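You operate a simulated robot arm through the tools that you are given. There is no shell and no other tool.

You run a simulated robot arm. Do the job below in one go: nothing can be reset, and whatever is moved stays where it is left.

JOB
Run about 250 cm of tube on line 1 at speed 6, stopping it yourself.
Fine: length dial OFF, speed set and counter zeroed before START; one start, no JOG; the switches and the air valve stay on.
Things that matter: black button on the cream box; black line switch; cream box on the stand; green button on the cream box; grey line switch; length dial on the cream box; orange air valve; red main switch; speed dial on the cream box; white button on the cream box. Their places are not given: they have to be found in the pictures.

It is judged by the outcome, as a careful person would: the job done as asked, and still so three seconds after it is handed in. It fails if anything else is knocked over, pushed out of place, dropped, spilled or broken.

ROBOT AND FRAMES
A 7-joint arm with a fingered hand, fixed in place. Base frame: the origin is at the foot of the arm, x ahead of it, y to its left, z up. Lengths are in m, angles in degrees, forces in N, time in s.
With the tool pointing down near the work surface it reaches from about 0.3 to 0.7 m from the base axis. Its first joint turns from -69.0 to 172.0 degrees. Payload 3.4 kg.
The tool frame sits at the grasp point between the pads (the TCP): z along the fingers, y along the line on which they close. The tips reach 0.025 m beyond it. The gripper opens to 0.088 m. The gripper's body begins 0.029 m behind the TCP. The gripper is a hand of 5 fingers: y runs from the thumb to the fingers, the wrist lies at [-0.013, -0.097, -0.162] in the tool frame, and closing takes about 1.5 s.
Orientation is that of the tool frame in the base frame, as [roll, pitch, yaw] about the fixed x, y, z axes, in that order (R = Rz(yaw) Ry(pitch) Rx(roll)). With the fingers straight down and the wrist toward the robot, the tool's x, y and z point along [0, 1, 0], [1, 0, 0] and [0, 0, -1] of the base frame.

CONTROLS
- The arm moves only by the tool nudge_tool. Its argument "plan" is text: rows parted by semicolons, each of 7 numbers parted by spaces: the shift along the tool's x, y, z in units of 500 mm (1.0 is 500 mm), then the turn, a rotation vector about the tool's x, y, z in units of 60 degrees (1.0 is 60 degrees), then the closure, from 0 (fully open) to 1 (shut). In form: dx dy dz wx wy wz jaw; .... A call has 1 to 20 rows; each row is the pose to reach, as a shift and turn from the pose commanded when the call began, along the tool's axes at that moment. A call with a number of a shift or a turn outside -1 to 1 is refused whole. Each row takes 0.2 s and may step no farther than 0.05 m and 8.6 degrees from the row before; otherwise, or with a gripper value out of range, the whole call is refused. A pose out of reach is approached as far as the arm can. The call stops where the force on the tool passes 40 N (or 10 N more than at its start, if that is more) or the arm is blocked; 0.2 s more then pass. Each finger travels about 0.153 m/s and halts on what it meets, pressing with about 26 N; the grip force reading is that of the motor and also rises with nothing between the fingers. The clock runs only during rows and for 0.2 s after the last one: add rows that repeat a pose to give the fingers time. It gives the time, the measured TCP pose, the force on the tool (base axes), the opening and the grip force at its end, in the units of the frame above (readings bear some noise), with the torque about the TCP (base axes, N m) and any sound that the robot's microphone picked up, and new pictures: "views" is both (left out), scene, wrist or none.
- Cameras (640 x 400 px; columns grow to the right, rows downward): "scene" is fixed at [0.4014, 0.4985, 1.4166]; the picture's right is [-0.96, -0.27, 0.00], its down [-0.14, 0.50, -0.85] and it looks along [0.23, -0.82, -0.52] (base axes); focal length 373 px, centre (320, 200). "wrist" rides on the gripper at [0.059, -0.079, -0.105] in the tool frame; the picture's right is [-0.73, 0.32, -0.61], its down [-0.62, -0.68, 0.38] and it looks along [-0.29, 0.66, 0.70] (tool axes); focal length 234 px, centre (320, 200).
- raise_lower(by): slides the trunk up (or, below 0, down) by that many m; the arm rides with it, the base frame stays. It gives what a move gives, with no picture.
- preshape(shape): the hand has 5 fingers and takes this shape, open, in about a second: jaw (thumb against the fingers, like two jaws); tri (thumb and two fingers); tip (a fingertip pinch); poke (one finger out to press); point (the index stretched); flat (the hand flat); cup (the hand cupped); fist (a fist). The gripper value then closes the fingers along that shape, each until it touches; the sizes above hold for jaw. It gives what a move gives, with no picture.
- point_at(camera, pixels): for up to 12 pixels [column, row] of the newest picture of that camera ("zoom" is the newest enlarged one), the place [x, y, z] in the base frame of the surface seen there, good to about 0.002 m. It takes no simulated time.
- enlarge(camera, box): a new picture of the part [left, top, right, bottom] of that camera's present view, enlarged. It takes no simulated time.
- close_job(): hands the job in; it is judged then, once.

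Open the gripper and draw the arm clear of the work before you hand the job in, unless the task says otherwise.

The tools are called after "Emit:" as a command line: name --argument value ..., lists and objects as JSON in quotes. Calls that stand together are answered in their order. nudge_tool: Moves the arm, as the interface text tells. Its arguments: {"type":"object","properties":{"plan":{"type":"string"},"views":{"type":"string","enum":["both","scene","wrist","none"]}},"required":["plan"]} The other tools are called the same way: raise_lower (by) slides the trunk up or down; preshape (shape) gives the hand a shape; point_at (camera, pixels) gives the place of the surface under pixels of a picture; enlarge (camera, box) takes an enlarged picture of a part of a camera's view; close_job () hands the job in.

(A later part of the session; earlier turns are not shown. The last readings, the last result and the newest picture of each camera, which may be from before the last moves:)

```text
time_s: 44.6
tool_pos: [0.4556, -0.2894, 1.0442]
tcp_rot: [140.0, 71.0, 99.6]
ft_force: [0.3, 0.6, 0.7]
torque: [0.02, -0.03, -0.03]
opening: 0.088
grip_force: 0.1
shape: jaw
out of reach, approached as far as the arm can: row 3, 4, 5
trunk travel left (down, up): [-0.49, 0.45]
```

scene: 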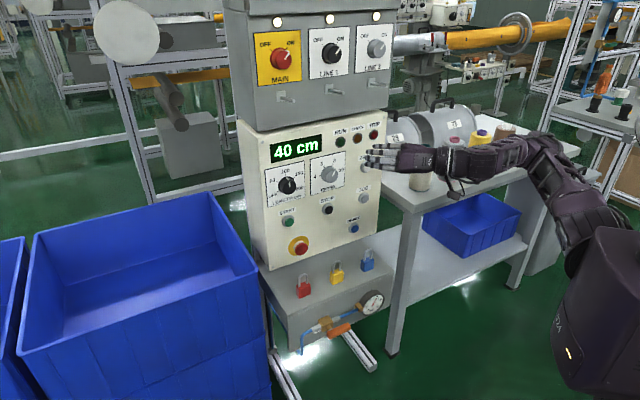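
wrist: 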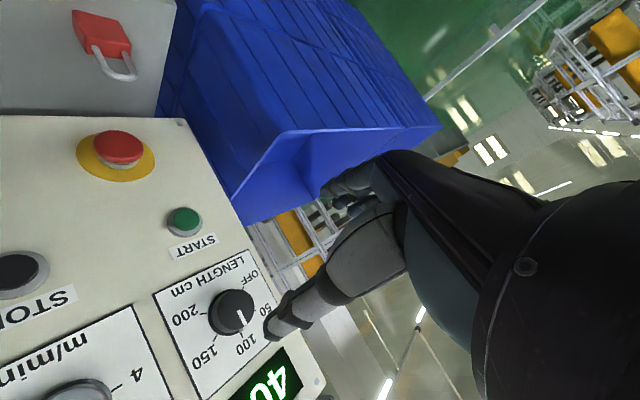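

I check how far the forearm is from the bobbins and table.

Emit:
point_at --camera "scene" --pixels '[[440, 165], [480, 160], [520, 150], [545, 150], [580, 190], [480, 136], [505, 130], [420, 185], [570, 145], [600, 240], [560, 180]]'

```text
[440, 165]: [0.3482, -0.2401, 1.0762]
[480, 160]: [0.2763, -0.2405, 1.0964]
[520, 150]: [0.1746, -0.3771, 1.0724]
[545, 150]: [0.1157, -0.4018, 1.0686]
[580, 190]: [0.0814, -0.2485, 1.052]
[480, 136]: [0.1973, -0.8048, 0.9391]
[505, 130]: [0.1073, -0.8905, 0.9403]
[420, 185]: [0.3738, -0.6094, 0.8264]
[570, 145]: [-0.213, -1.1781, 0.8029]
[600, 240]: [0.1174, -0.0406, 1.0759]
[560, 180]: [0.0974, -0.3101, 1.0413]
```

The elbow is at (0.11, -0.42), far right, which explains the limits. I return to the fingers-down pose to bring the elbow back up, first pitching +60° about tool y.

Emit:
nudge_tool --plan "0 0.02 0 0 0.125 0 0; 0 0.04 0 0 0.25 0 0; 0 0.06 0 0 0.375 0 0; 0 0.08 0 0 0.5 0 0; 0 0.1 0 0 0.625 0 0; 0 0.12 0 0 0.75 0 0; 0 0.14 0 0 0.875 0 0; 0 0.16 0 0 1 0 0; 0 0.16 0 0 1 0 0" --views "scene"

```text
time_s: 46.6
tool_pos: [0.4358, -0.2039, 1.0475]
tcp_rot: [167.6, 18.3, 131.1]
ft_force: [-1.0, 0.2, 2.1]
torque: [-0.01, -0.01, -0.04]
opening: 0.0882
grip_force: 0.2
shape: jaw
out of reach, approached as far as the arm can: row 3, 4, 5, 6, 7, 8, 9
trunk travel left (down, up): [-0.49, 0.45]
```

scene: 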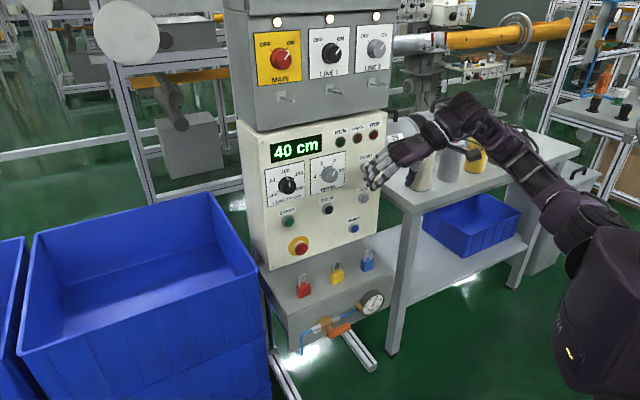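

Fingers are mostly down now. I complete the turn to the original orientation (y ahead), moving toward the start place.

Emit:
nudge_tool --plan "-0.01 0.035 -0.007 0.033 0.05 0.113 0; -0.02 0.07 -0.014 0.067 0.1 0.227 0; -0.03 0.105 -0.021 0.1 0.15 0.34 0; -0.04 0.14 -0.028 0.133 0.2 0.453 0; -0.05 0.175 -0.035 0.167 0.25 0.567 0; -0.058 0.211 -0.042 0.2 0.3 0.68 0; -0.058 0.211 -0.042 0.2 0.3 0.68 0" --views "scene"

```text
time_s: 48.2
tool_pos: [0.5204, -0.1479, 1.1]
tcp_rot: [175.6, -6.3, 93.5]
ft_force: [-0.8, -0.1, 0.0]
torque: [-0.04, 0.01, 0.01]
opening: 0.0883
grip_force: 0.1
shape: jaw
trunk travel left (down, up): [-0.49, 0.45]
```

scene: 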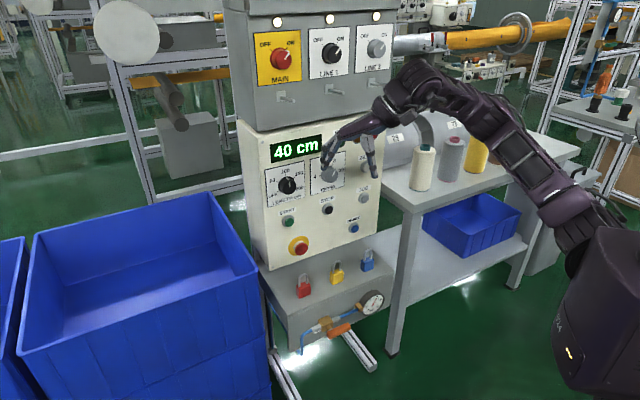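

Back near the start pose. I look closely at the arm's posture here.

Emit:
enlarge --camera "scene" --box '[320, 30, 640, 240]'

Emit:
point_at --camera "scene" --pixels '[[420, 70], [450, 95], [475, 105], [500, 125], [530, 150], [550, 190], [580, 220], [600, 240], [400, 95]]'

```text
1.90 times, centred on (480, 135) of scene
```

zoom: 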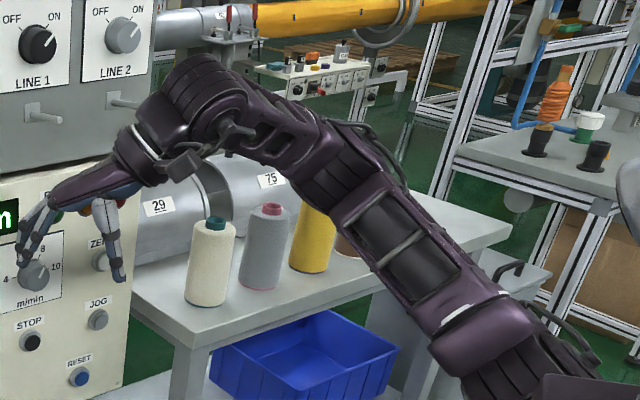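

```text
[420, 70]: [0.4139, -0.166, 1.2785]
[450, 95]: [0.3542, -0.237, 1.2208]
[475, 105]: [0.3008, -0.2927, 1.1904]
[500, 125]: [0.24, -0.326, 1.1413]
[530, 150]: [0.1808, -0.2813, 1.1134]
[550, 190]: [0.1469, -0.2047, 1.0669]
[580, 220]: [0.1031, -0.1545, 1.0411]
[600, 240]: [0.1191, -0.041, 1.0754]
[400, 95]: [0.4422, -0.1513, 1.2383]
```

The elbow is still out to the right here; earlier (t=3.9) it stood straight up. I retrace that route: yaw the hand to the panel direction while pulling the TCP left and back.

Emit:
nudge_tool --plan "0.03 -0.02 -0.03 0 0 0.125 0; 0.06 -0.04 -0.06 0 0 0.25 0; 0.1 -0.06 -0.09 0 0 0.375 0; 0.14 -0.08 -0.12 0 0 0.5 0; 0.18 -0.1 -0.15 0 0 0.625 0; 0.22 -0.12 -0.18 0 0 0.75 0; 0.22 -0.12 -0.18 0 0 0.75 0" --views "scene"

```text
time_s: 49.8
tool_pos: [0.4518, -0.0551, 1.1938]
tcp_rot: [-178.5, -7.7, 48.1]
ft_force: [-0.5, 0.5, 0.5]
torque: [0.0, -0.01, 0.02]
opening: 0.0881
grip_force: 0.1
shape: jaw
out of reach, approached as far as the arm can: row 6, 7
trunk travel left (down, up): [-0.49, 0.45]
```

scene: 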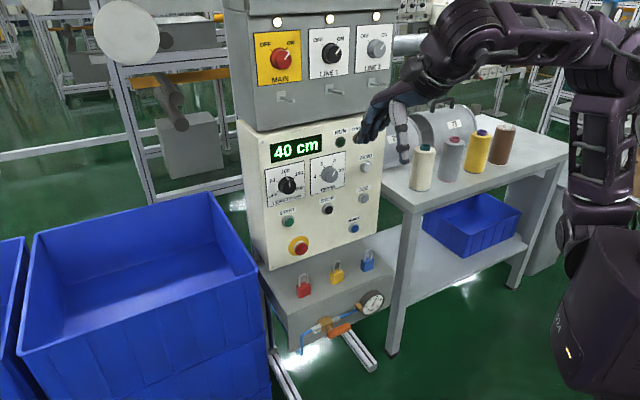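

The elbow now stands up over the shoulder. From here I rotate toward the wrist-right pose in one combined turn (first 60° of 120°) while easing toward the panel.

Emit:
nudge_tool --plan "0 0.02 0 -0.072 -0.072 -0.072 0; 0 0.04 0 -0.144 -0.144 -0.144 0; 0 0.06 0 -0.216 -0.216 -0.216 0; 0 0.08 0 -0.289 -0.289 -0.289 0; 0 0.1 0 -0.361 -0.361 -0.361 0; 0 0.12 0 -0.433 -0.433 -0.433 0; 0 0.14 0 -0.505 -0.505 -0.505 0; 0 0.16 0 -0.577 -0.577 -0.577 0; 0 0.16 0 -0.577 -0.577 -0.577 0" --views "scene"

```text
time_s: 51.8
tool_pos: [0.5106, -0.1058, 1.1916]
tcp_rot: [150.8, 34.5, 73.2]
ft_force: [0.0, 1.1, 0.0]
torque: [-0.03, 0.0, -0.02]
opening: 0.088
grip_force: 0.1
shape: jaw
trunk travel left (down, up): [-0.49, 0.45]
```

scene: 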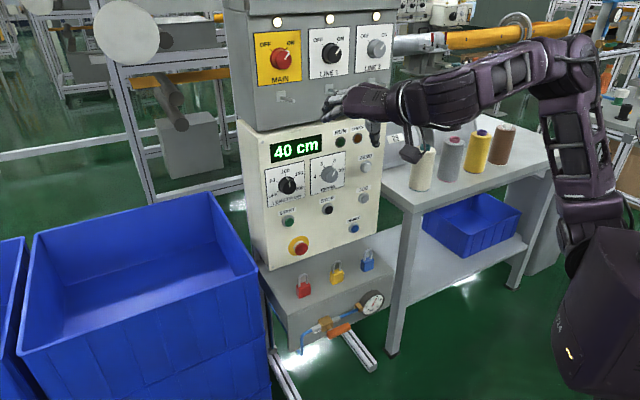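

The elbow stays up. I do the second 60° of the turn, moving about 10 cm toward the panel.

Emit:
nudge_tool --plan "-0.01 0.016 0.016 -0.072 -0.072 -0.072 0; -0.019 0.032 0.033 -0.144 -0.144 -0.144 0; -0.029 0.047 0.049 -0.216 -0.216 -0.216 0; -0.039 0.063 0.066 -0.289 -0.289 -0.289 0; -0.048 0.079 0.082 -0.361 -0.361 -0.361 0; -0.058 0.095 0.098 -0.433 -0.433 -0.433 0; -0.067 0.11 0.115 -0.505 -0.505 -0.505 0; -0.077 0.126 0.131 -0.577 -0.577 -0.577 0; -0.077 0.126 0.131 -0.577 -0.577 -0.577 0" --views "scene"

```text
time_s: 53.8
tool_pos: [0.5816, -0.1741, 1.1913]
tcp_rot: [100.3, 82.5, 58.7]
ft_force: [-0.2, -0.5, 0.0]
torque: [0.03, 0.02, 0.02]
opening: 0.0882
grip_force: 0.0
shape: jaw
trunk travel left (down, up): [-0.49, 0.45]
```

scene: 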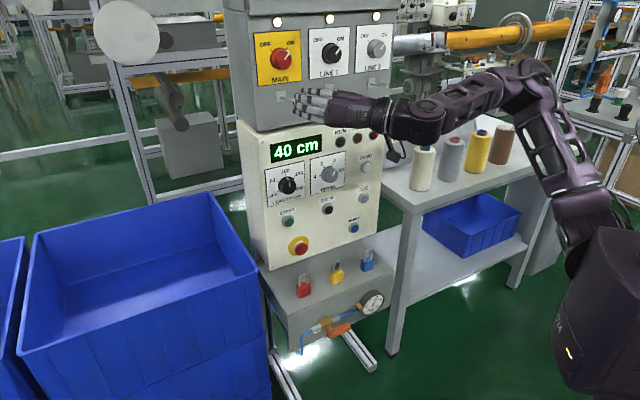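

Reached precisely with the elbow high. I test -37.5° roll here.

Emit:
nudge_tool --plan "0 0 0 0 0 -0.125 0; 0 0 0 0 0 -0.25 0; 0 0 0 0 0 -0.375 0; 0 0 0 0 0 -0.5 0; 0 0 0 0 0 -0.625 0; 0 0 0 0 0 -0.625 0" --views "scene"

```text
time_s: 55.2
tool_pos: [0.5409, -0.1148, 1.0847]
tcp_rot: [-92.7, 60.4, -134.2]
ft_force: [0.6, 0.1, 0.0]
torque: [-0.01, 0.0, 0.02]
opening: 0.088
grip_force: 0.0
shape: jaw
out of reach, approached as far as the arm can: row 3, 4, 5, 6
trunk travel left (down, up): [-0.49, 0.45]
```

scene: 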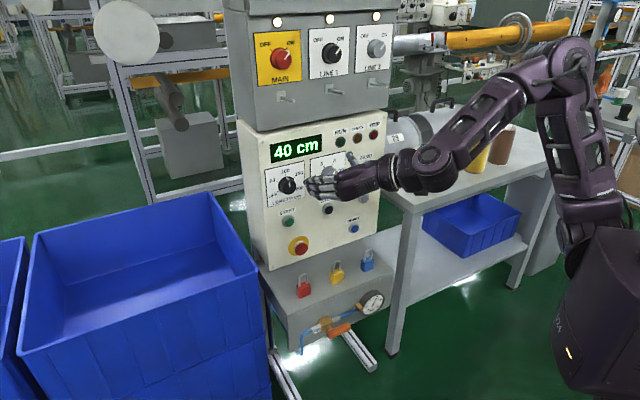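

This confirms negative rolls only want the hand lower relative to the shoulder, which suits the dial height with this trunk and elbow-up posture. I move down to the dial height, about 8 cm off the knob.

Emit:
nudge_tool --plan "0.05 0.021 0.05 0 0 0 0; 0.1 0.042 0.1 0 0 0 0; 0.15 0.063 0.16 0 0 0 0; 0.2 0.084 0.22 0 0 0 0; 0.25 0.105 0.28 0 0 0 0; 0.294 0.126 0.346 0 0 0 0; 0.294 0.126 0.346 0 0 0 0; 0.294 0.126 0.346 0 0 0 0" --views "both"

```text
time_s: 57.0
tool_pos: [0.6539, -0.2426, 0.9232]
tcp_rot: [-92.7, 60.1, -134.1]
ft_force: [-0.8, -0.5, -0.5]
torque: [0.02, -0.01, 0.01]
opening: 0.0878
grip_force: 0.1
shape: jaw
trunk travel left (down, up): [-0.49, 0.45]
```

scene: 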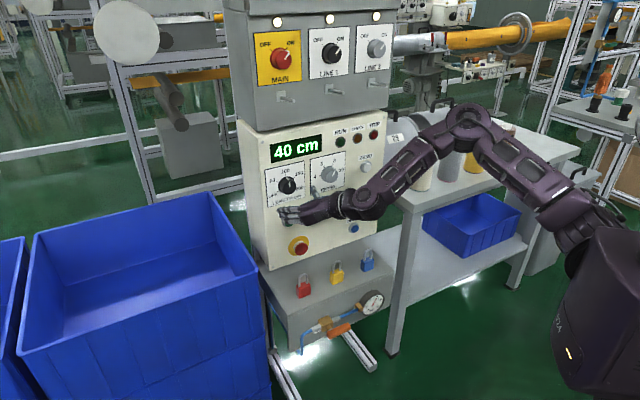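
wrist: 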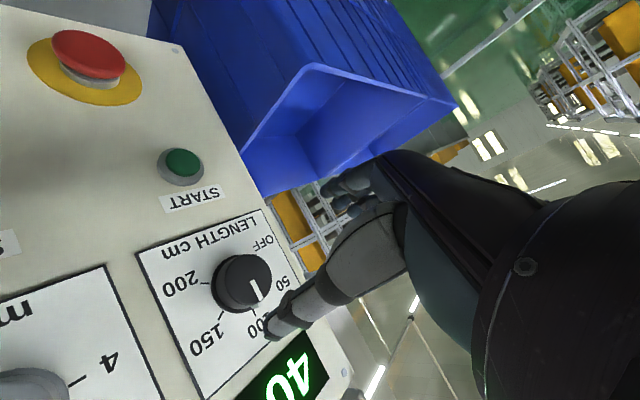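

Reached precisely. I test +60° of roll from here (roll -30° to +30°).

Emit:
nudge_tool --plan "0 0 0 0 0 0.125 0; 0 0 0 0 0 0.25 0; 0 0 0 0 0 0.375 0; 0 0 0 0 0 0.5 0; 0 0 0 0 0 0.625 0; 0 0 0 0 0 0.75 0; 0 0 0 0 0 0.75 0" --views "scene"

```text
time_s: 58.6
tool_pos: [0.6672, -0.1303, 1.01]
tcp_rot: [108.6, 75.8, 62.2]
ft_force: [0.0, -0.3, 0.0]
torque: [-0.02, 0.0, -0.01]
opening: 0.0882
grip_force: 0.2
shape: jaw
out of reach, approached as far as the arm can: row 1, 2, 3, 4, 5, 6, 7
trunk travel left (down, up): [-0.49, 0.45]
```

scene: 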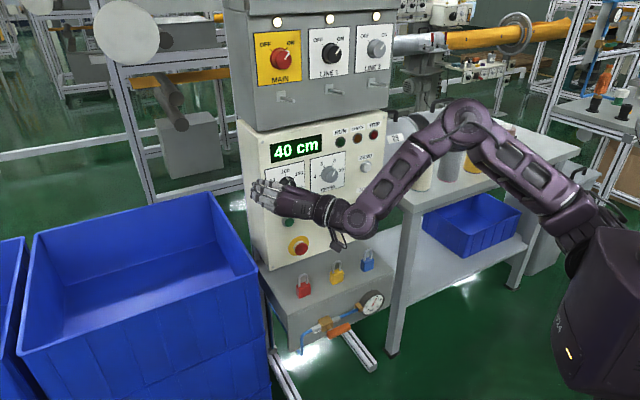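

Positive roll is blocked at low relative heights; the best earlier range ([0,+53°]) was with the hand higher relative to the shoulder. I move right, away from the bin, and up 0.24 m, then will lower the trunk.

Emit:
nudge_tool --plan "0 -0.08 0 0 0 0 0; 0 -0.16 0 0 0 0 0; -0.04 -0.24 0 0 0 0 0; -0.12 -0.25 0 0 0 0 0; -0.2 -0.26 0 0 0 0 0; -0.28 -0.28 0 0 0 0 0; -0.36 -0.3 0 0 0 0 0; -0.44 -0.32 0 0 0 0 0; -0.48 -0.33 0 0 0 0 0; -0.48 -0.33 0 0 0 0 0" --views "scene"

```text
time_s: 60.8
tool_pos: [0.5249, -0.2909, 1.2022]
tcp_rot: [108.7, 75.9, 62.4]
ft_force: [0.5, -0.8, -0.1]
torque: [0.01, -0.02, 0.02]
opening: 0.0879
grip_force: 0.0
shape: jaw
out of reach, approached as far as the arm can: row 1, 2, 3, 4, 5
trunk travel left (down, up): [-0.49, 0.45]
```

scene: 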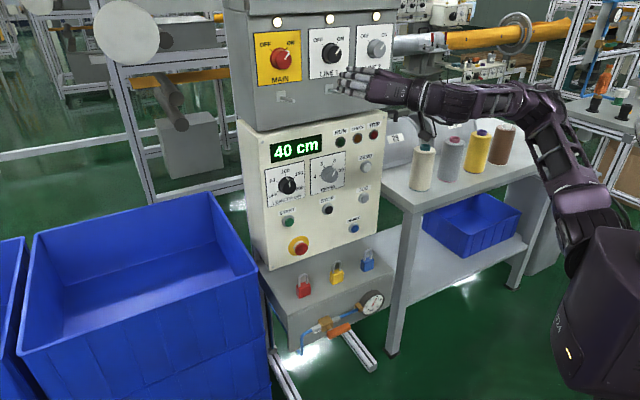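

Reached, now in the speed dial's column (s about -0.166). I test the roll range here: +30°.

Emit:
nudge_tool --plan "0 0 0 0 0 0.125 0; 0 0 0 0 0 0.25 0; 0 0 0 0 0 0.375 0; 0 0 0 0 0 0.5 0; 0 0 0 0 0 0.5 0" --views "none"

```text
time_s: 62.0
tool_pos: [0.5115, -0.2775, 1.2279]
tcp_rot: [97.5, 46.6, 49.5]
ft_force: [0.1, -0.3, 0.7]
torque: [0.0, 0.0, 0.0]
opening: 0.0881
grip_force: 0.2
shape: jaw
out of reach, approached as far as the arm can: row 3, 4, 5
trunk travel left (down, up): [-0.49, 0.45]
```

Roll +44° was reached with only 2–3 cm drift. Now I test going back -52.5°.

Emit:
nudge_tool --plan "0 0 0 0 0 -0.125 0; 0 0 0 0 0 -0.25 0; 0 0 0 0 0 -0.375 0; 0 0 0 0 0 -0.5 0; 0 0 0 0 0 -0.625 0; 0 0 0 0 0 -0.75 0; 0 0 0 0 0 -0.875 0; 0 0 0 0 0 -0.875 0" --views "none"

```text
time_s: 63.8
tool_pos: [0.5134, -0.2103, 1.1694]
tcp_rot: [-116.4, 80.0, -162.0]
ft_force: [-0.2, -0.4, -0.4]
torque: [0.03, 0.0, 0.02]
opening: 0.0883
grip_force: 0.0
shape: jaw
out of reach, approached as far as the arm can: row 5, 6, 7, 8
trunk travel left (down, up): [-0.49, 0.45]
```

The usable roll window here is about +10° to +44°, about 34° wide, so I will turn dials by repeated grips of about 25–30°. I lower the trunk 0.30 m to bring this posture to the dial height.

Emit:
raise_lower --by -0.3

```text
time_s: 66.8
tool_pos: [0.5145, -0.2089, 0.8706]
tcp_rot: [-116.2, 80.0, -161.8]
ft_force: [-0.3, 0.3, 0.0]
torque: [0.02, -0.01, 0.0]
opening: 0.0879
grip_force: 0.1
shape: jaw
trunk travel left (down, up): [-0.19, 0.75]
```

I roll to +25° with a small levelling and move to the speed dial's front, about 4 cm tip clearance.

Emit:
nudge_tool --plan "-0.023 -0.028 0.05 -0.004 -0.015 0.113 0; -0.046 -0.056 0.1 -0.009 -0.03 0.227 0; -0.069 -0.085 0.15 -0.013 -0.045 0.34 0; -0.092 -0.113 0.2 -0.018 -0.06 0.453 0; -0.115 -0.141 0.25 -0.022 -0.075 0.567 0; -0.115 -0.141 0.285 -0.022 -0.075 0.567 0; -0.115 -0.141 0.285 -0.022 -0.075 0.567 0" --views "both"

```text
time_s: 68.4
tool_pos: [0.5728, -0.3576, 0.9264]
tcp_rot: [89.6, 64.9, 44.4]
ft_force: [0.4, 0.0, 0.0]
torque: [0.0, -0.02, -0.01]
opening: 0.0879
grip_force: 0.0
shape: jaw
trunk travel left (down, up): [-0.19, 0.75]
```

scene: 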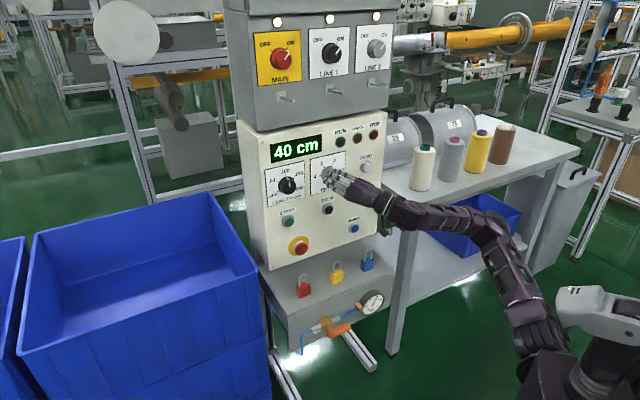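
wrist: 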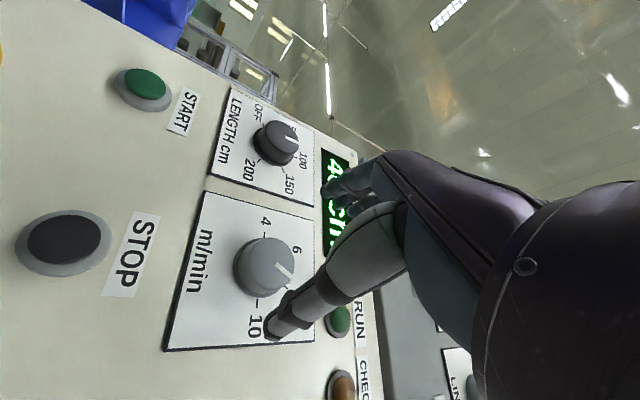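

Exact pose reached: roll +25°, facing the speed dial at (268,268) in the wrist picture. I enlarge and measure its face.

Emit:
enlarge --camera "wrist" --box '[180, 190, 340, 350]'

Emit:
point_at --camera "zoom" --pixels '[[275, 195], [350, 200], [285, 135], [300, 265], [330, 150], [205, 200]]'

```text
2.50 times, centred on (260, 270) of wrist
```

zoom: 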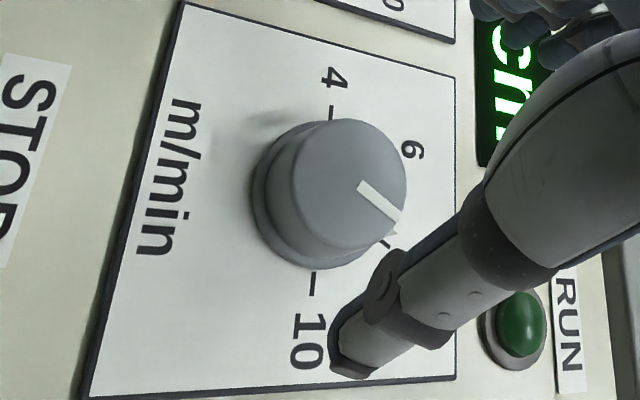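

```text
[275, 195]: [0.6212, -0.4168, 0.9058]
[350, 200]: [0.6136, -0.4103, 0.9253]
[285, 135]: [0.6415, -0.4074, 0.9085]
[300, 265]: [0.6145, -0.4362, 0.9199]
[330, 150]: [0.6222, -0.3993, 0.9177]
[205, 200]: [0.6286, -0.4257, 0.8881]
```

Pointer at 8 confirmed. I refine the face centre with rim points.

Emit:
point_at --camera "zoom" --pixels '[[402, 186], [303, 186], [350, 125], [352, 246], [351, 186], [390, 145], [315, 232], [313, 140], [388, 225]]'

```text
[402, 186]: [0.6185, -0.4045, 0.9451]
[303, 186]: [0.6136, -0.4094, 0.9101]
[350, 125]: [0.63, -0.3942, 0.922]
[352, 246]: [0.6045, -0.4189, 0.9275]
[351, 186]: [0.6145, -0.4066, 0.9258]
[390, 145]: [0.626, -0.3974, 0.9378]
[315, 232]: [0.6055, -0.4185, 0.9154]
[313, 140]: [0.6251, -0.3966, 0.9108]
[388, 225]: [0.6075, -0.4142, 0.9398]
```

Knob centre (0.6163, -0.4067, 0.926). I shift 4 mm right and advance 5.6 cm with open fingers so the pads straddle the knob, watching the force.

Emit:
nudge_tool --plan "-0.003 -0.007 0.03 0 0 0 0; -0.003 -0.007 0.06 0 0 0 0; -0.003 -0.007 0.085 0 0 0 0; -0.003 -0.007 0.1 0 0 0 0; -0.003 -0.007 0.112 0 0 0 0; -0.003 -0.007 0.112 0 0 0 0" --views "both"

```text
time_s: 69.8
tool_pos: [0.6096, -0.3999, 0.9268]
tcp_rot: [89.6, 64.9, 44.5]
ft_force: [-0.4, -0.2, 0.1]
torque: [0.02, -0.02, -0.01]
opening: 0.088
grip_force: 0.1
shape: jaw
trunk travel left (down, up): [-0.19, 0.75]
```

scene: 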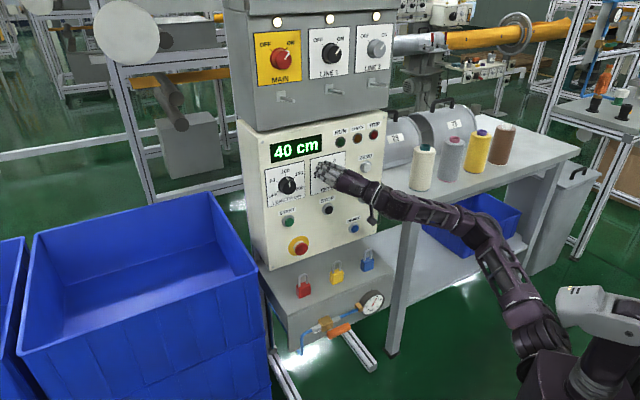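
wrist: 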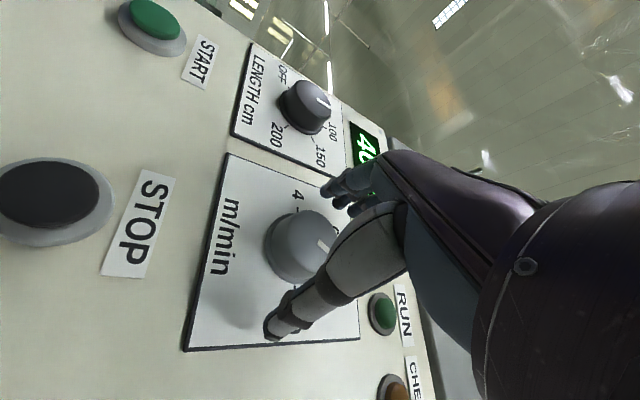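

Fingers straddle the knob: thumb at (275,330), fingers near (340,190), knob at (305,245). With fingers still open I roll +15° so that the grip can then turn back through the window.

Emit:
nudge_tool --plan "0 0 0 0 0 0.08 0; 0 0 0 0 0 0.16 0; 0 0 0 0 0 0.25 0; 0 0 0 0 0 0.25 0" --views "none"

```text
time_s: 70.8
tool_pos: [0.6079, -0.4053, 0.9281]
tcp_rot: [90.3, 60.2, 45.0]
ft_force: [0.5, 0.0, -0.8]
torque: [-0.03, 0.01, 0.03]
opening: 0.0881
grip_force: 0.1
shape: jaw
out of reach, approached as far as the arm can: row 1, 2, 3, 4
trunk travel left (down, up): [-0.19, 0.75]
```

Here positive roll ends near +25°. I recentre and probe the negative side with open fingers, down to about -5°.

Emit:
nudge_tool --plan "0.008 0.007 -0.005 0 0 -0.1 0; 0.008 0.007 -0.005 0 0 -0.2 0; 0.008 0.007 -0.005 0 0 -0.3 0; 0.008 0.007 -0.005 0 0 -0.4 0; 0.008 0.007 -0.005 0 0 -0.5 0; 0.008 0.007 -0.005 0 0 -0.58 0; 0.008 0.007 -0.005 0 0 -0.58 0" --views "none"

```text
time_s: 72.4
tool_pos: [0.653, -0.368, 0.8582]
tcp_rot: [-51.6, 87.1, -97.0]
ft_force: [0.2, 0.2, -0.5]
torque: [0.02, 0.01, -0.02]
opening: 0.088
grip_force: 0.1
shape: jaw
out of reach, approached as far as the arm can: row 4, 5, 6, 7
trunk travel left (down, up): [-0.19, 0.75]
```

Past about +10° the arm drifted down and left close to the panel. I back straight off 7 cm and then check that nothing was turned or pressed.

Emit:
nudge_tool --plan "0 0 -0.05 0 0 0 0; 0 0 -0.1 0 0 0 0; 0 0 -0.14 0 0 0 0; 0 0 -0.14 0 0 0 0" --views "both"

Emit:
enlarge --camera "scene" --box '[230, 110, 400, 270]'

```text
time_s: 73.4
tool_pos: [0.6032, -0.3181, 0.8568]
tcp_rot: [-48.8, 87.1, -94.3]
ft_force: [-0.7, 0.0, -0.3]
torque: [0.03, 0.01, 0.02]
opening: 0.0881
grip_force: 0.0
shape: jaw
trunk travel left (down, up): [-0.19, 0.75]
```

scene: 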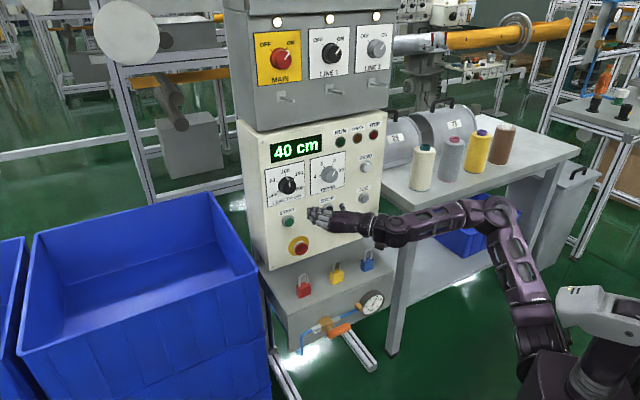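
wrist: 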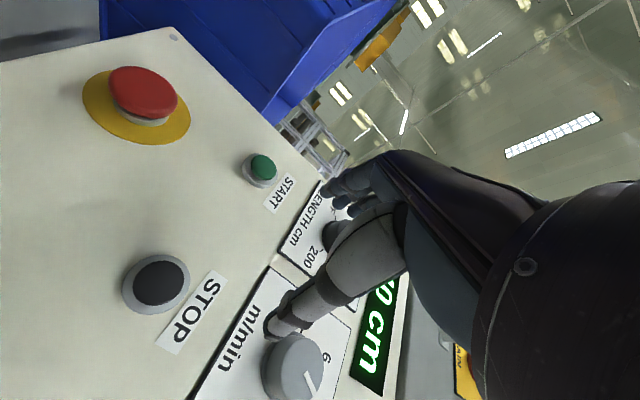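

```text
2.50 times, centred on (315, 190) of scene
```

zoom: 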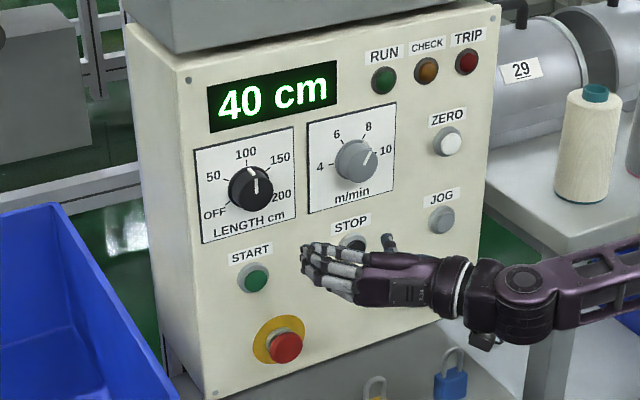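

The panel is unchanged (LENGTH 100, speed 8, 40 cm). The working window at the dial is about +10° to +25°, so I'll ratchet about 14° per grip. First I return to the pre-grasp pose at roll +24°.

Emit:
nudge_tool --plan "-0.034 -0.028 0.003 0 0.008 0.11 0; -0.067 -0.056 0.006 0 0.016 0.22 0; -0.1 -0.084 0.01 0 0.024 0.33 0; -0.134 -0.112 0.013 0 0.032 0.44 0; -0.134 -0.112 0.013 0 0.032 0.44 0; -0.134 -0.112 0.013 0 0.032 0.44 0" --views "none"

```text
time_s: 74.8
tool_pos: [0.5685, -0.3585, 0.9268]
tcp_rot: [89.8, 65.7, 44.9]
ft_force: [-0.4, -0.3, -0.3]
torque: [0.01, -0.01, 0.03]
opening: 0.0881
grip_force: 0.0
shape: jaw
trunk travel left (down, up): [-0.19, 0.75]
```

Centred. I advance 5.8 cm and close on the knob.

Emit:
nudge_tool --plan "0 0 0.03 0 0 0 0; 0 0 0.06 0 0 0 0; 0 0 0.09 0 0 0 0; 0 0 0.105 0 0 0 0; 0 0 0.117 0 0 0 0; 0 0 0.117 0 0 0 0; 0 0 0.117 0 0 0 0.2; 0 0 0.117 0 0 0 0.4; 0 0 0.117 0 0 0 0.6; 0 0 0.117 0 0 0 0.8; 0 0 0.117 0 0 0 1; 0 0 0.117 0 0 0 1; 0 0 0.117 0 0 0 1; 0 0 0.117 0 0 0 1" --views "both"

```text
time_s: 77.8
tool_pos: [0.6101, -0.4009, 0.9275]
tcp_rot: [90.1, 65.8, 45.1]
ft_force: [-3.5, -0.8, -1.2]
torque: [0.01, -0.02, -0.04]
opening: 0.0352
grip_force: 26.5
shape: jaw
trunk travel left (down, up): [-0.19, 0.75]
```

scene: 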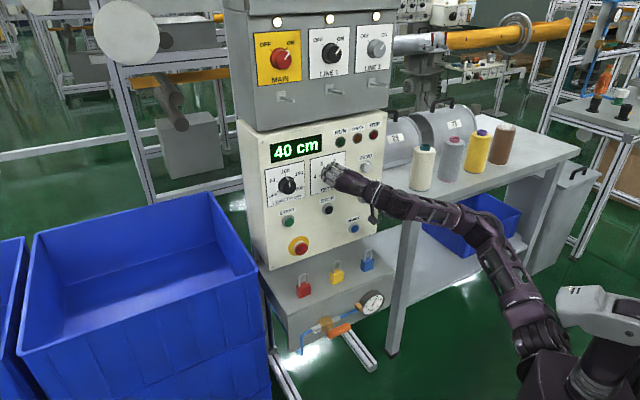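
wrist: 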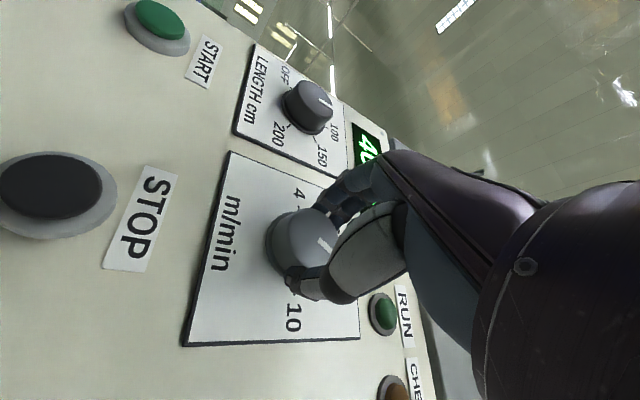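

Gripped: opening 35.2 mm equals the knob, side force small. I turn -14° and hold, listening for clicks.

Emit:
nudge_tool --plan "0 0 0 0 0 -0.08 1; 0 0 0 0 0 -0.16 1; 0 0 0 0 0 -0.24 1; 0 0 0 0 0 -0.24 1" --views "wrist"

```text
time_s: 78.8
tool_pos: [0.6107, -0.4004, 0.9243]
tcp_rot: [88.4, 79.8, 43.1]
ft_force: [-2.5, -7.8, 7.4]
torque: [-0.03, -0.17, -0.08]
opening: 0.0338
grip_force: 25.9
shape: jaw
out of reach, approached as far as the arm can: row 3, 4
trunk travel left (down, up): [-0.19, 0.75]
```

wrist: 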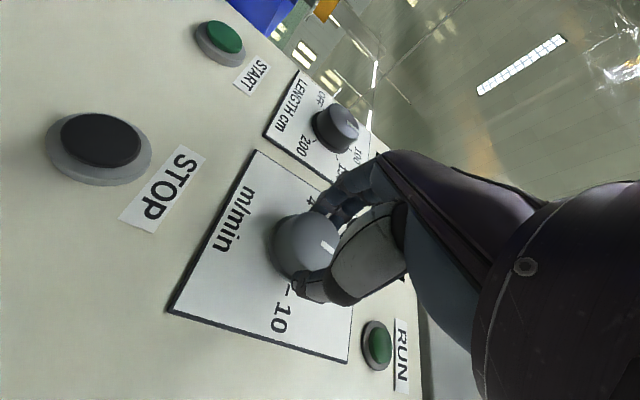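

The dial turned about 14° with the hand. I now open, roll back +13°, regrip and turn -13° again in one call.

Emit:
nudge_tool --plan "-0.004 0 0 0 0 0 0; -0.004 0 0 0 0 0 0; -0.004 0 0 0 0 0.11 0; -0.004 0 0 0 0 0.22 0; -0.004 0 0 0 0 0.22 0; -0.004 0 0 0 0 0.22 0.5; -0.004 0 0 0 0 0.22 1; -0.004 0 0 0 0 0.22 1; -0.004 0 0 0 0 0.22 1; -0.004 0 0 0 0 0.22 1; -0.004 0 0 0 0 0.22 1; -0.004 0 0 0 0 0.11 1; -0.004 0 0 0 0 0.01 1; -0.004 0 0 0 0 0.01 1" --views "wrist"

```text
time_s: 81.8
tool_pos: [0.6113, -0.3984, 0.9253]
tcp_rot: [90.0, 79.7, 44.9]
ft_force: [-1.8, -2.4, 0.7]
torque: [0.05, -0.03, -0.09]
opening: 0.0351
grip_force: 26.2
shape: jaw
trunk travel left (down, up): [-0.19, 0.75]
```

wrist: 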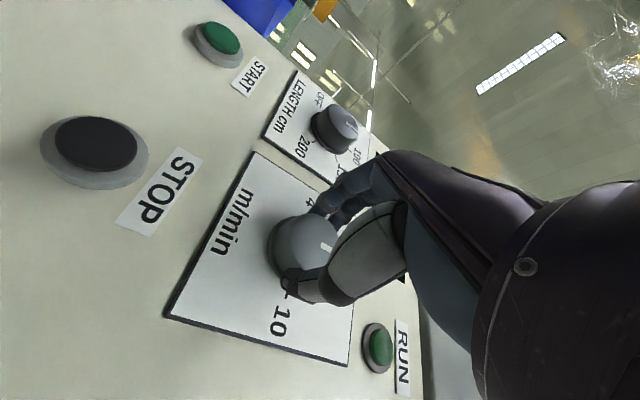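

The pointer looks the same in the hand as before, so the dial may have sprung back to a detent between grips. I look closer.

Emit:
enlarge --camera "wrist" --box '[200, 160, 420, 360]'

Emit:
enlarge --camera "scene" --box '[290, 140, 386, 200]'

```text
2.00 times, centred on (310, 260) of wrist
```

zoom: 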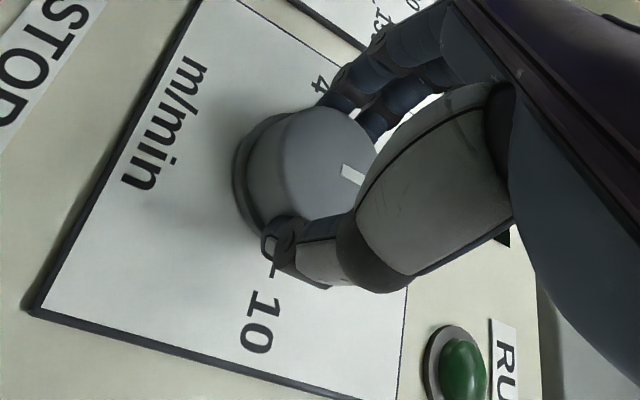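

```text
6.67 times, centred on (338, 170) of scene
```

zoom: 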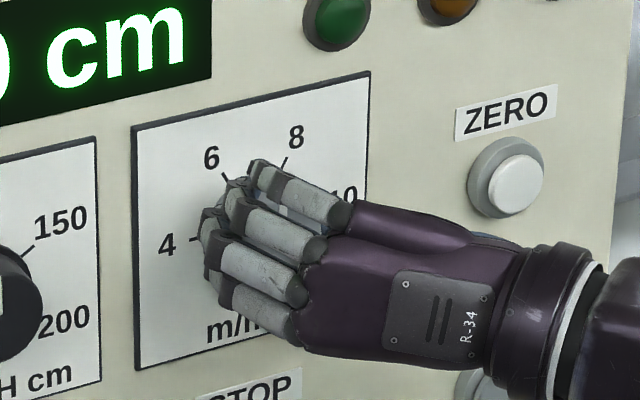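

I open the fingers in place and look at where the pointer goes.

Emit:
nudge_tool --plan "0 0 0 0 0 0 0; 0 0 0 0 0 0 0; 0 0 0 0 0 0 0" --views "wrist"

Emit:
enlarge --camera "wrist" --box '[200, 160, 420, 360]'

```text
time_s: 82.6
tool_pos: [0.6126, -0.3987, 0.9238]
tcp_rot: [89.9, 79.6, 44.9]
ft_force: [-0.8, 0.5, -0.7]
torque: [0.03, -0.01, 0.01]
opening: 0.0876
grip_force: 0.0
shape: jaw
trunk travel left (down, up): [-0.19, 0.75]
```

wrist: 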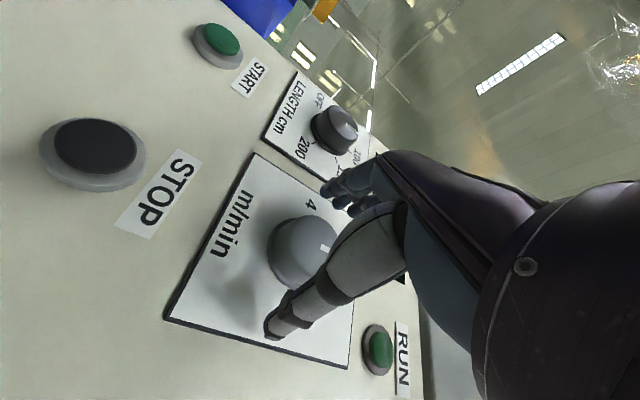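

```text
2.00 times, centred on (310, 260) of wrist
```

zoom: 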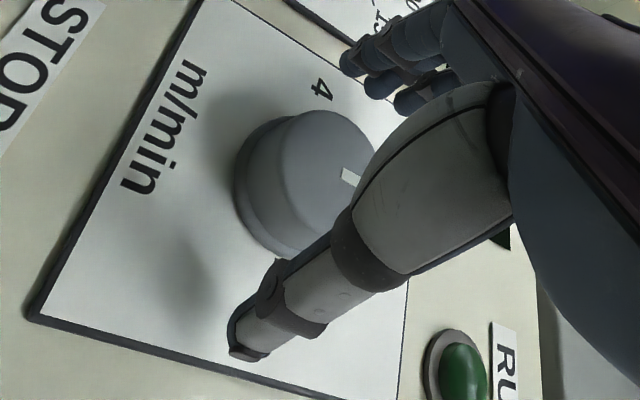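

The pointer did not visibly spring on release. I back off 6 cm to see the dial properly.

Emit:
nudge_tool --plan "0 0 -0.05 0 0 0 0; 0 0 -0.1 0 0 0 0; 0 0 -0.14 0 0 0 0; 0 0 -0.14 0 0 0 0" --views "wrist"

Emit:
enlarge --camera "wrist" --box '[160, 180, 380, 380]'

Emit:
enlarge --camera "scene" --box '[255, 140, 351, 210]'

```text
time_s: 83.6
tool_pos: [0.5642, -0.3483, 0.9252]
tcp_rot: [89.7, 79.7, 44.8]
ft_force: [0.5, 0.9, -0.9]
torque: [0.01, 0.02, -0.01]
opening: 0.0875
grip_force: 0.1
shape: jaw
trunk travel left (down, up): [-0.19, 0.75]
```

wrist: 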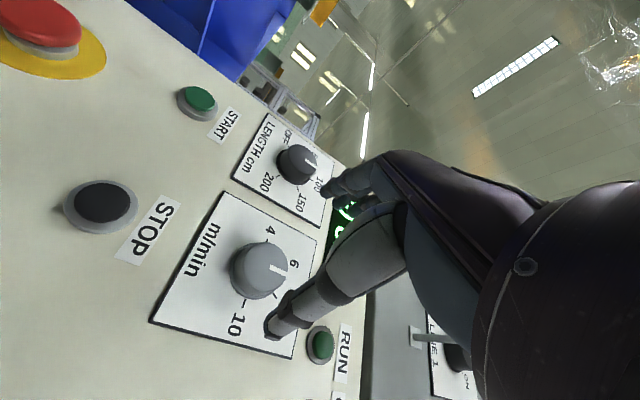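

```text
2.00 times, centred on (270, 280) of wrist
```

zoom: 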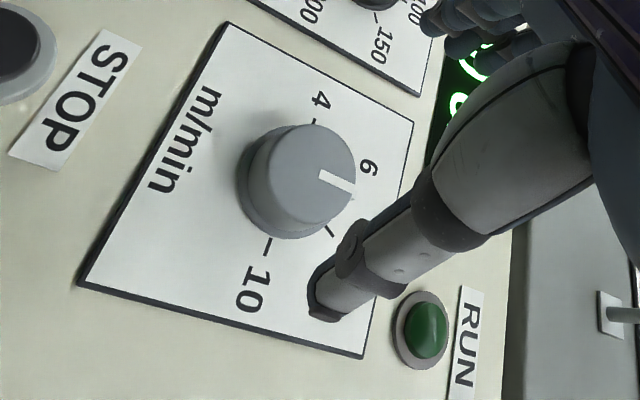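

```text
5.71 times, centred on (303, 175) of scene
```

zoom: 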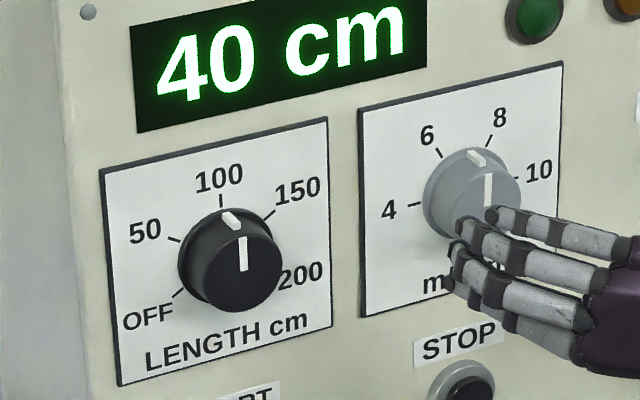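

The speed pointer is now straight up, i.e. at 7: ratcheting works (8→7 in two turns). I re-approach at roll +25°, grip, turn -15°, release and roll back.

Emit:
nudge_tool --plan "-0.004 -0.009 0.03 0 0 0.08 0; -0.004 -0.009 0.06 0 0 0.16 0; -0.004 -0.009 0.09 0 0 0.242 0; -0.004 -0.009 0.12 0 0 0.242 0; -0.004 -0.009 0.137 0 0 0.242 0; -0.004 -0.009 0.137 0 0 0.242 0; -0.004 -0.009 0.137 0 0 0.242 0.5; -0.004 -0.009 0.137 0 0 0.242 1; -0.004 -0.009 0.137 0 0 0.242 1; -0.004 -0.009 0.137 0 0 0.242 1; -0.004 -0.009 0.137 0 0 0.242 1; -0.004 -0.009 0.137 0 0 0.242 1; -0.004 -0.009 0.137 0 0 0.16 1; -0.004 -0.009 0.137 0 0 0.08 1; -0.004 -0.009 0.137 0 0 0 1; -0.004 -0.009 0.137 0 0 0 1" --views "none"

```text
time_s: 87.0
tool_pos: [0.6067, -0.4018, 0.9265]
tcp_rot: [88.2, 79.3, 43.1]
ft_force: [-0.1, -5.1, 5.9]
torque: [-0.05, -0.12, -0.03]
opening: 0.0348
grip_force: 25.7
shape: jaw
trunk travel left (down, up): [-0.19, 0.75]
```

Turned another 14–15°. I open, roll back, regrip and turn the last 15°.

Emit:
nudge_tool --plan "0 0 0 0 0 0 0; 0 0 0 0 0 0 0; 0 0 0 0 0 0 0; 0 0 0 0 0 0.08 0; 0 0 0 0 0 0.16 0; 0 0 0 0 0 0.242 0; 0 0 0 0 0 0.242 0; 0 0 0 0 0 0.242 0.5; 0 0 0 0 0 0.242 1; 0 0 0 0 0 0.242 1; 0 0 0 0 0 0.242 1; 0 0 0 0 0 0.242 1; 0 0 0 0 0 0.242 1; 0 0 0 0 0 0.16 1; 0 0 0 0 0 0.08 1; 0 0 0 0 0 0 1; 0 0 0 0 0 0 1" --views "none"

Emit:
nudge_tool --plan "0 0 0 0 0 0 0; 0 0 0 0 0 0 0; 0 0 0 0 0 0 0; 0 0 -0.05 0 0 0 0; 0 0 -0.1 0 0 0 0; 0 0 -0.15 0 0 0 0; 0 0 -0.15 0 0 0 0" --views "both"

Emit:
enlarge --camera "scene" --box '[255, 140, 351, 210]'

Emit:
enlarge --camera "wrist" --box '[160, 180, 380, 380]'

```text
time_s: 90.6
tool_pos: [0.6076, -0.4006, 0.9271]
tcp_rot: [88.2, 79.2, 43.0]
ft_force: [-1.3, -5.1, 3.8]
torque: [-0.05, -0.08, -0.06]
opening: 0.035
grip_force: 25.9
shape: jaw
trunk travel left (down, up): [-0.19, 0.75]
```

```text
time_s: 92.2
tool_pos: [0.5564, -0.3454, 0.9247]
tcp_rot: [89.6, 79.5, 44.4]
ft_force: [-0.3, 0.6, -0.1]
torque: [-0.01, -0.01, 0.02]
opening: 0.0874
grip_force: 0.1
shape: jaw
out of reach, approached as far as the arm can: row 5
trunk travel left (down, up): [-0.19, 0.75]
```

scene: 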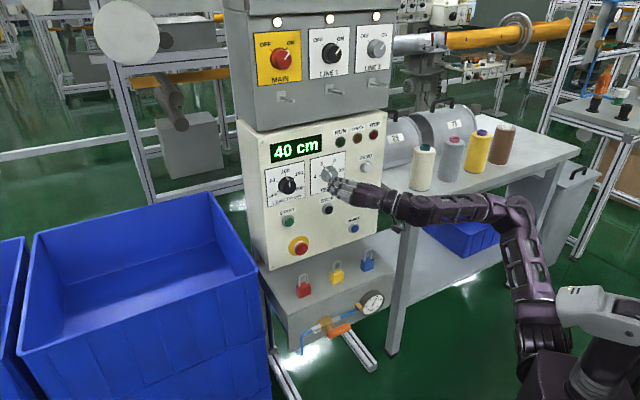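
wrist: 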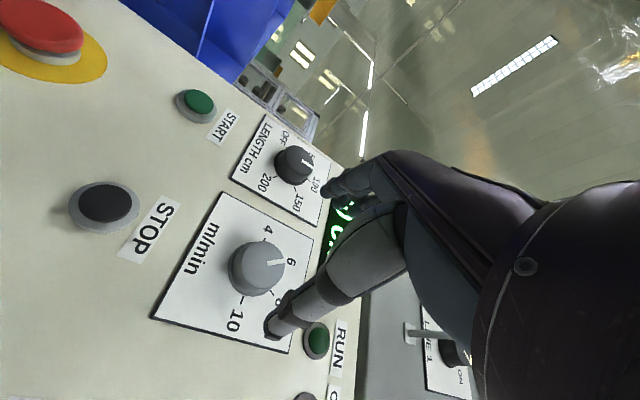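

```text
5.71 times, centred on (303, 175) of scene
```

zoom: 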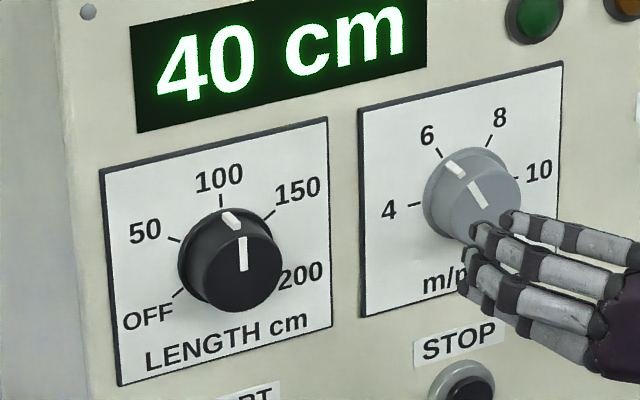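

```text
2.00 times, centred on (270, 280) of wrist
```

zoom: 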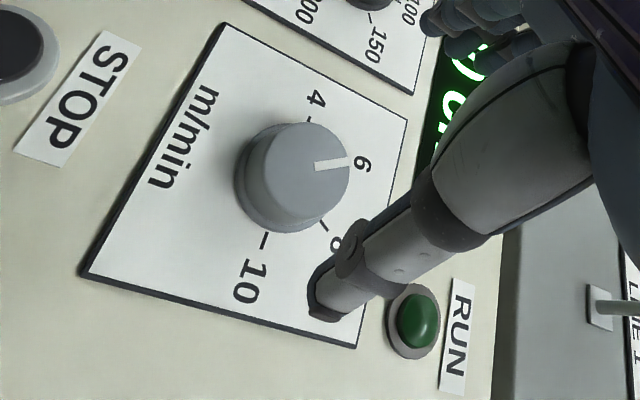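

The speed pointer is close to 6. I zoom tighter on it to judge the remaining error.

Emit:
enlarge --camera "scene" --box '[312, 154, 352, 194]'

Emit:
enlarge --camera "wrist" --box '[220, 220, 310, 310]'

```text
10.00 times, centred on (332, 174) of scene
```

zoom: 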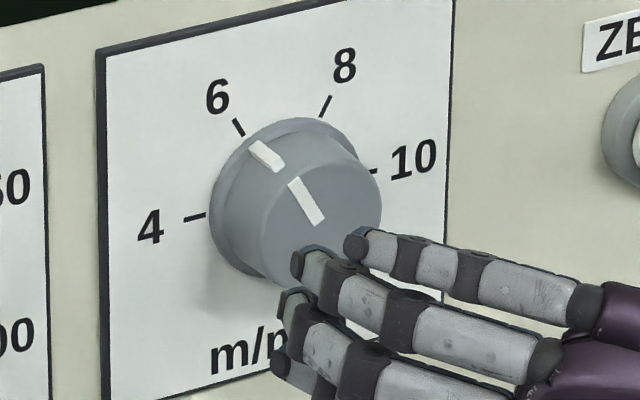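

```text
4.44 times, centred on (265, 265) of wrist
```

zoom: 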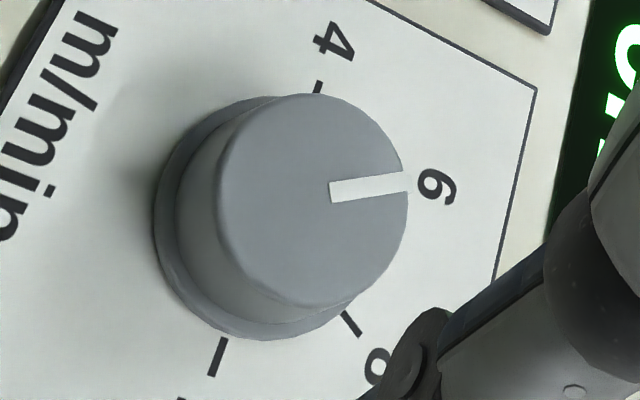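

The pointer and the 6 tick are aligned within about 1.5°, so the speed is set. Next I move left 13 cm to the LENGTH dial, at standoff, rolling to +24°.

Emit:
nudge_tool --plan "0.011 0.066 0 0 0 0.08 0; 0.023 0.131 0 0 0 0.16 0; 0.035 0.197 0 0 0 0.23 0; 0.046 0.262 0 0 0 0.23 0; 0.046 0.262 0.04 0 0 0.23 0; 0.046 0.262 0.04 0 0 0.23 0" --views "wrist"

```text
time_s: 93.6
tool_pos: [0.6637, -0.2683, 0.9278]
tcp_rot: [90.7, 65.8, 45.7]
ft_force: [0.2, 0.1, 0.7]
torque: [0.01, -0.01, 0.0]
opening: 0.0877
grip_force: 0.0
shape: jaw
trunk travel left (down, up): [-0.19, 0.75]
```

wrist: 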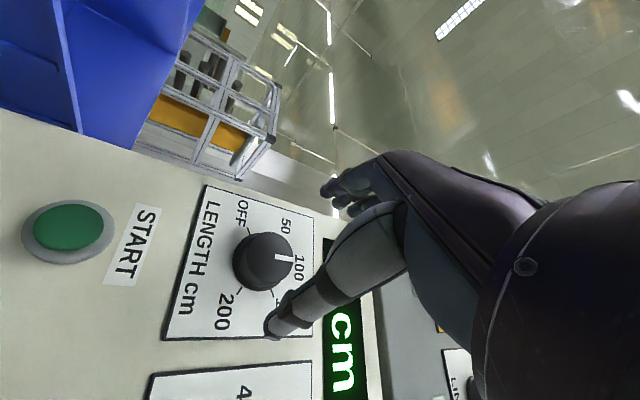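

Reached at roll +24°. I probe the positive side here with two small rows (+12°) while still at standoff.

Emit:
nudge_tool --plan "0 0 0 0 0 0.1 0; 0 0 0 0 0 0.2 0; 0 0 0 0 0 0.2 0" --views "none"

```text
time_s: 94.4
tool_pos: [0.66, -0.266, 0.9311]
tcp_rot: [94.3, 63.0, 51.4]
ft_force: [-0.5, 0.6, -0.2]
torque: [0.02, 0.02, -0.01]
opening: 0.0877
grip_force: 0.0
shape: jaw
out of reach, approached as far as the arm can: row 1, 2, 3
trunk travel left (down, up): [-0.19, 0.75]
```

The limit here is also about +24°. I level the tool and probe the negative side at standoff in 6° rows down to about -3°.

Emit:
nudge_tool --plan "0.011 0.002 0.006 0.0235 -0.048 -0.05 0; 0.011 0.002 0.006 0.0235 -0.048 -0.15 0; 0.011 0.002 0.006 0.0235 -0.048 -0.25 0; 0.011 0.002 0.006 0.0235 -0.048 -0.35 0; 0.011 0.002 0.006 0.0235 -0.048 -0.42 0; 0.011 0.002 0.006 0.0235 -0.048 -0.5 0" --views "none"

```text
time_s: 95.8
tool_pos: [0.6623, -0.2579, 0.9055]
tcp_rot: [-70.3, 87.2, -114.9]
ft_force: [-0.6, 0.0, 0.6]
torque: [-0.02, 0.0, 0.03]
opening: 0.0875
grip_force: 0.0
shape: jaw
out of reach, approached as far as the arm can: row 6
trunk travel left (down, up): [-0.19, 0.75]
```

The window here is about +1.5° to +24°, so 20° per grip. I go back to the pre-grasp centre at roll +22°, then advance and grip.

Emit:
nudge_tool --plan "-0.02 -0.004 0.007 0 0.008 0.11 0; -0.042 -0.008 0.014 0 0.016 0.22 0; -0.042 -0.008 0.014 0 0.016 0.33 0; -0.042 -0.008 0.014 0 0.016 0.41 0; -0.042 -0.008 0.014 0 0.016 0.41 0; -0.042 -0.008 0.014 0 0.016 0.41 0" --views "none"

```text
time_s: 97.2
tool_pos: [0.6651, -0.2638, 0.9279]
tcp_rot: [91.3, 68.5, 47.0]
ft_force: [0.9, 0.4, 0.8]
torque: [-0.01, -0.02, 0.06]
opening: 0.0878
grip_force: 0.1
shape: jaw
trunk travel left (down, up): [-0.19, 0.75]
```

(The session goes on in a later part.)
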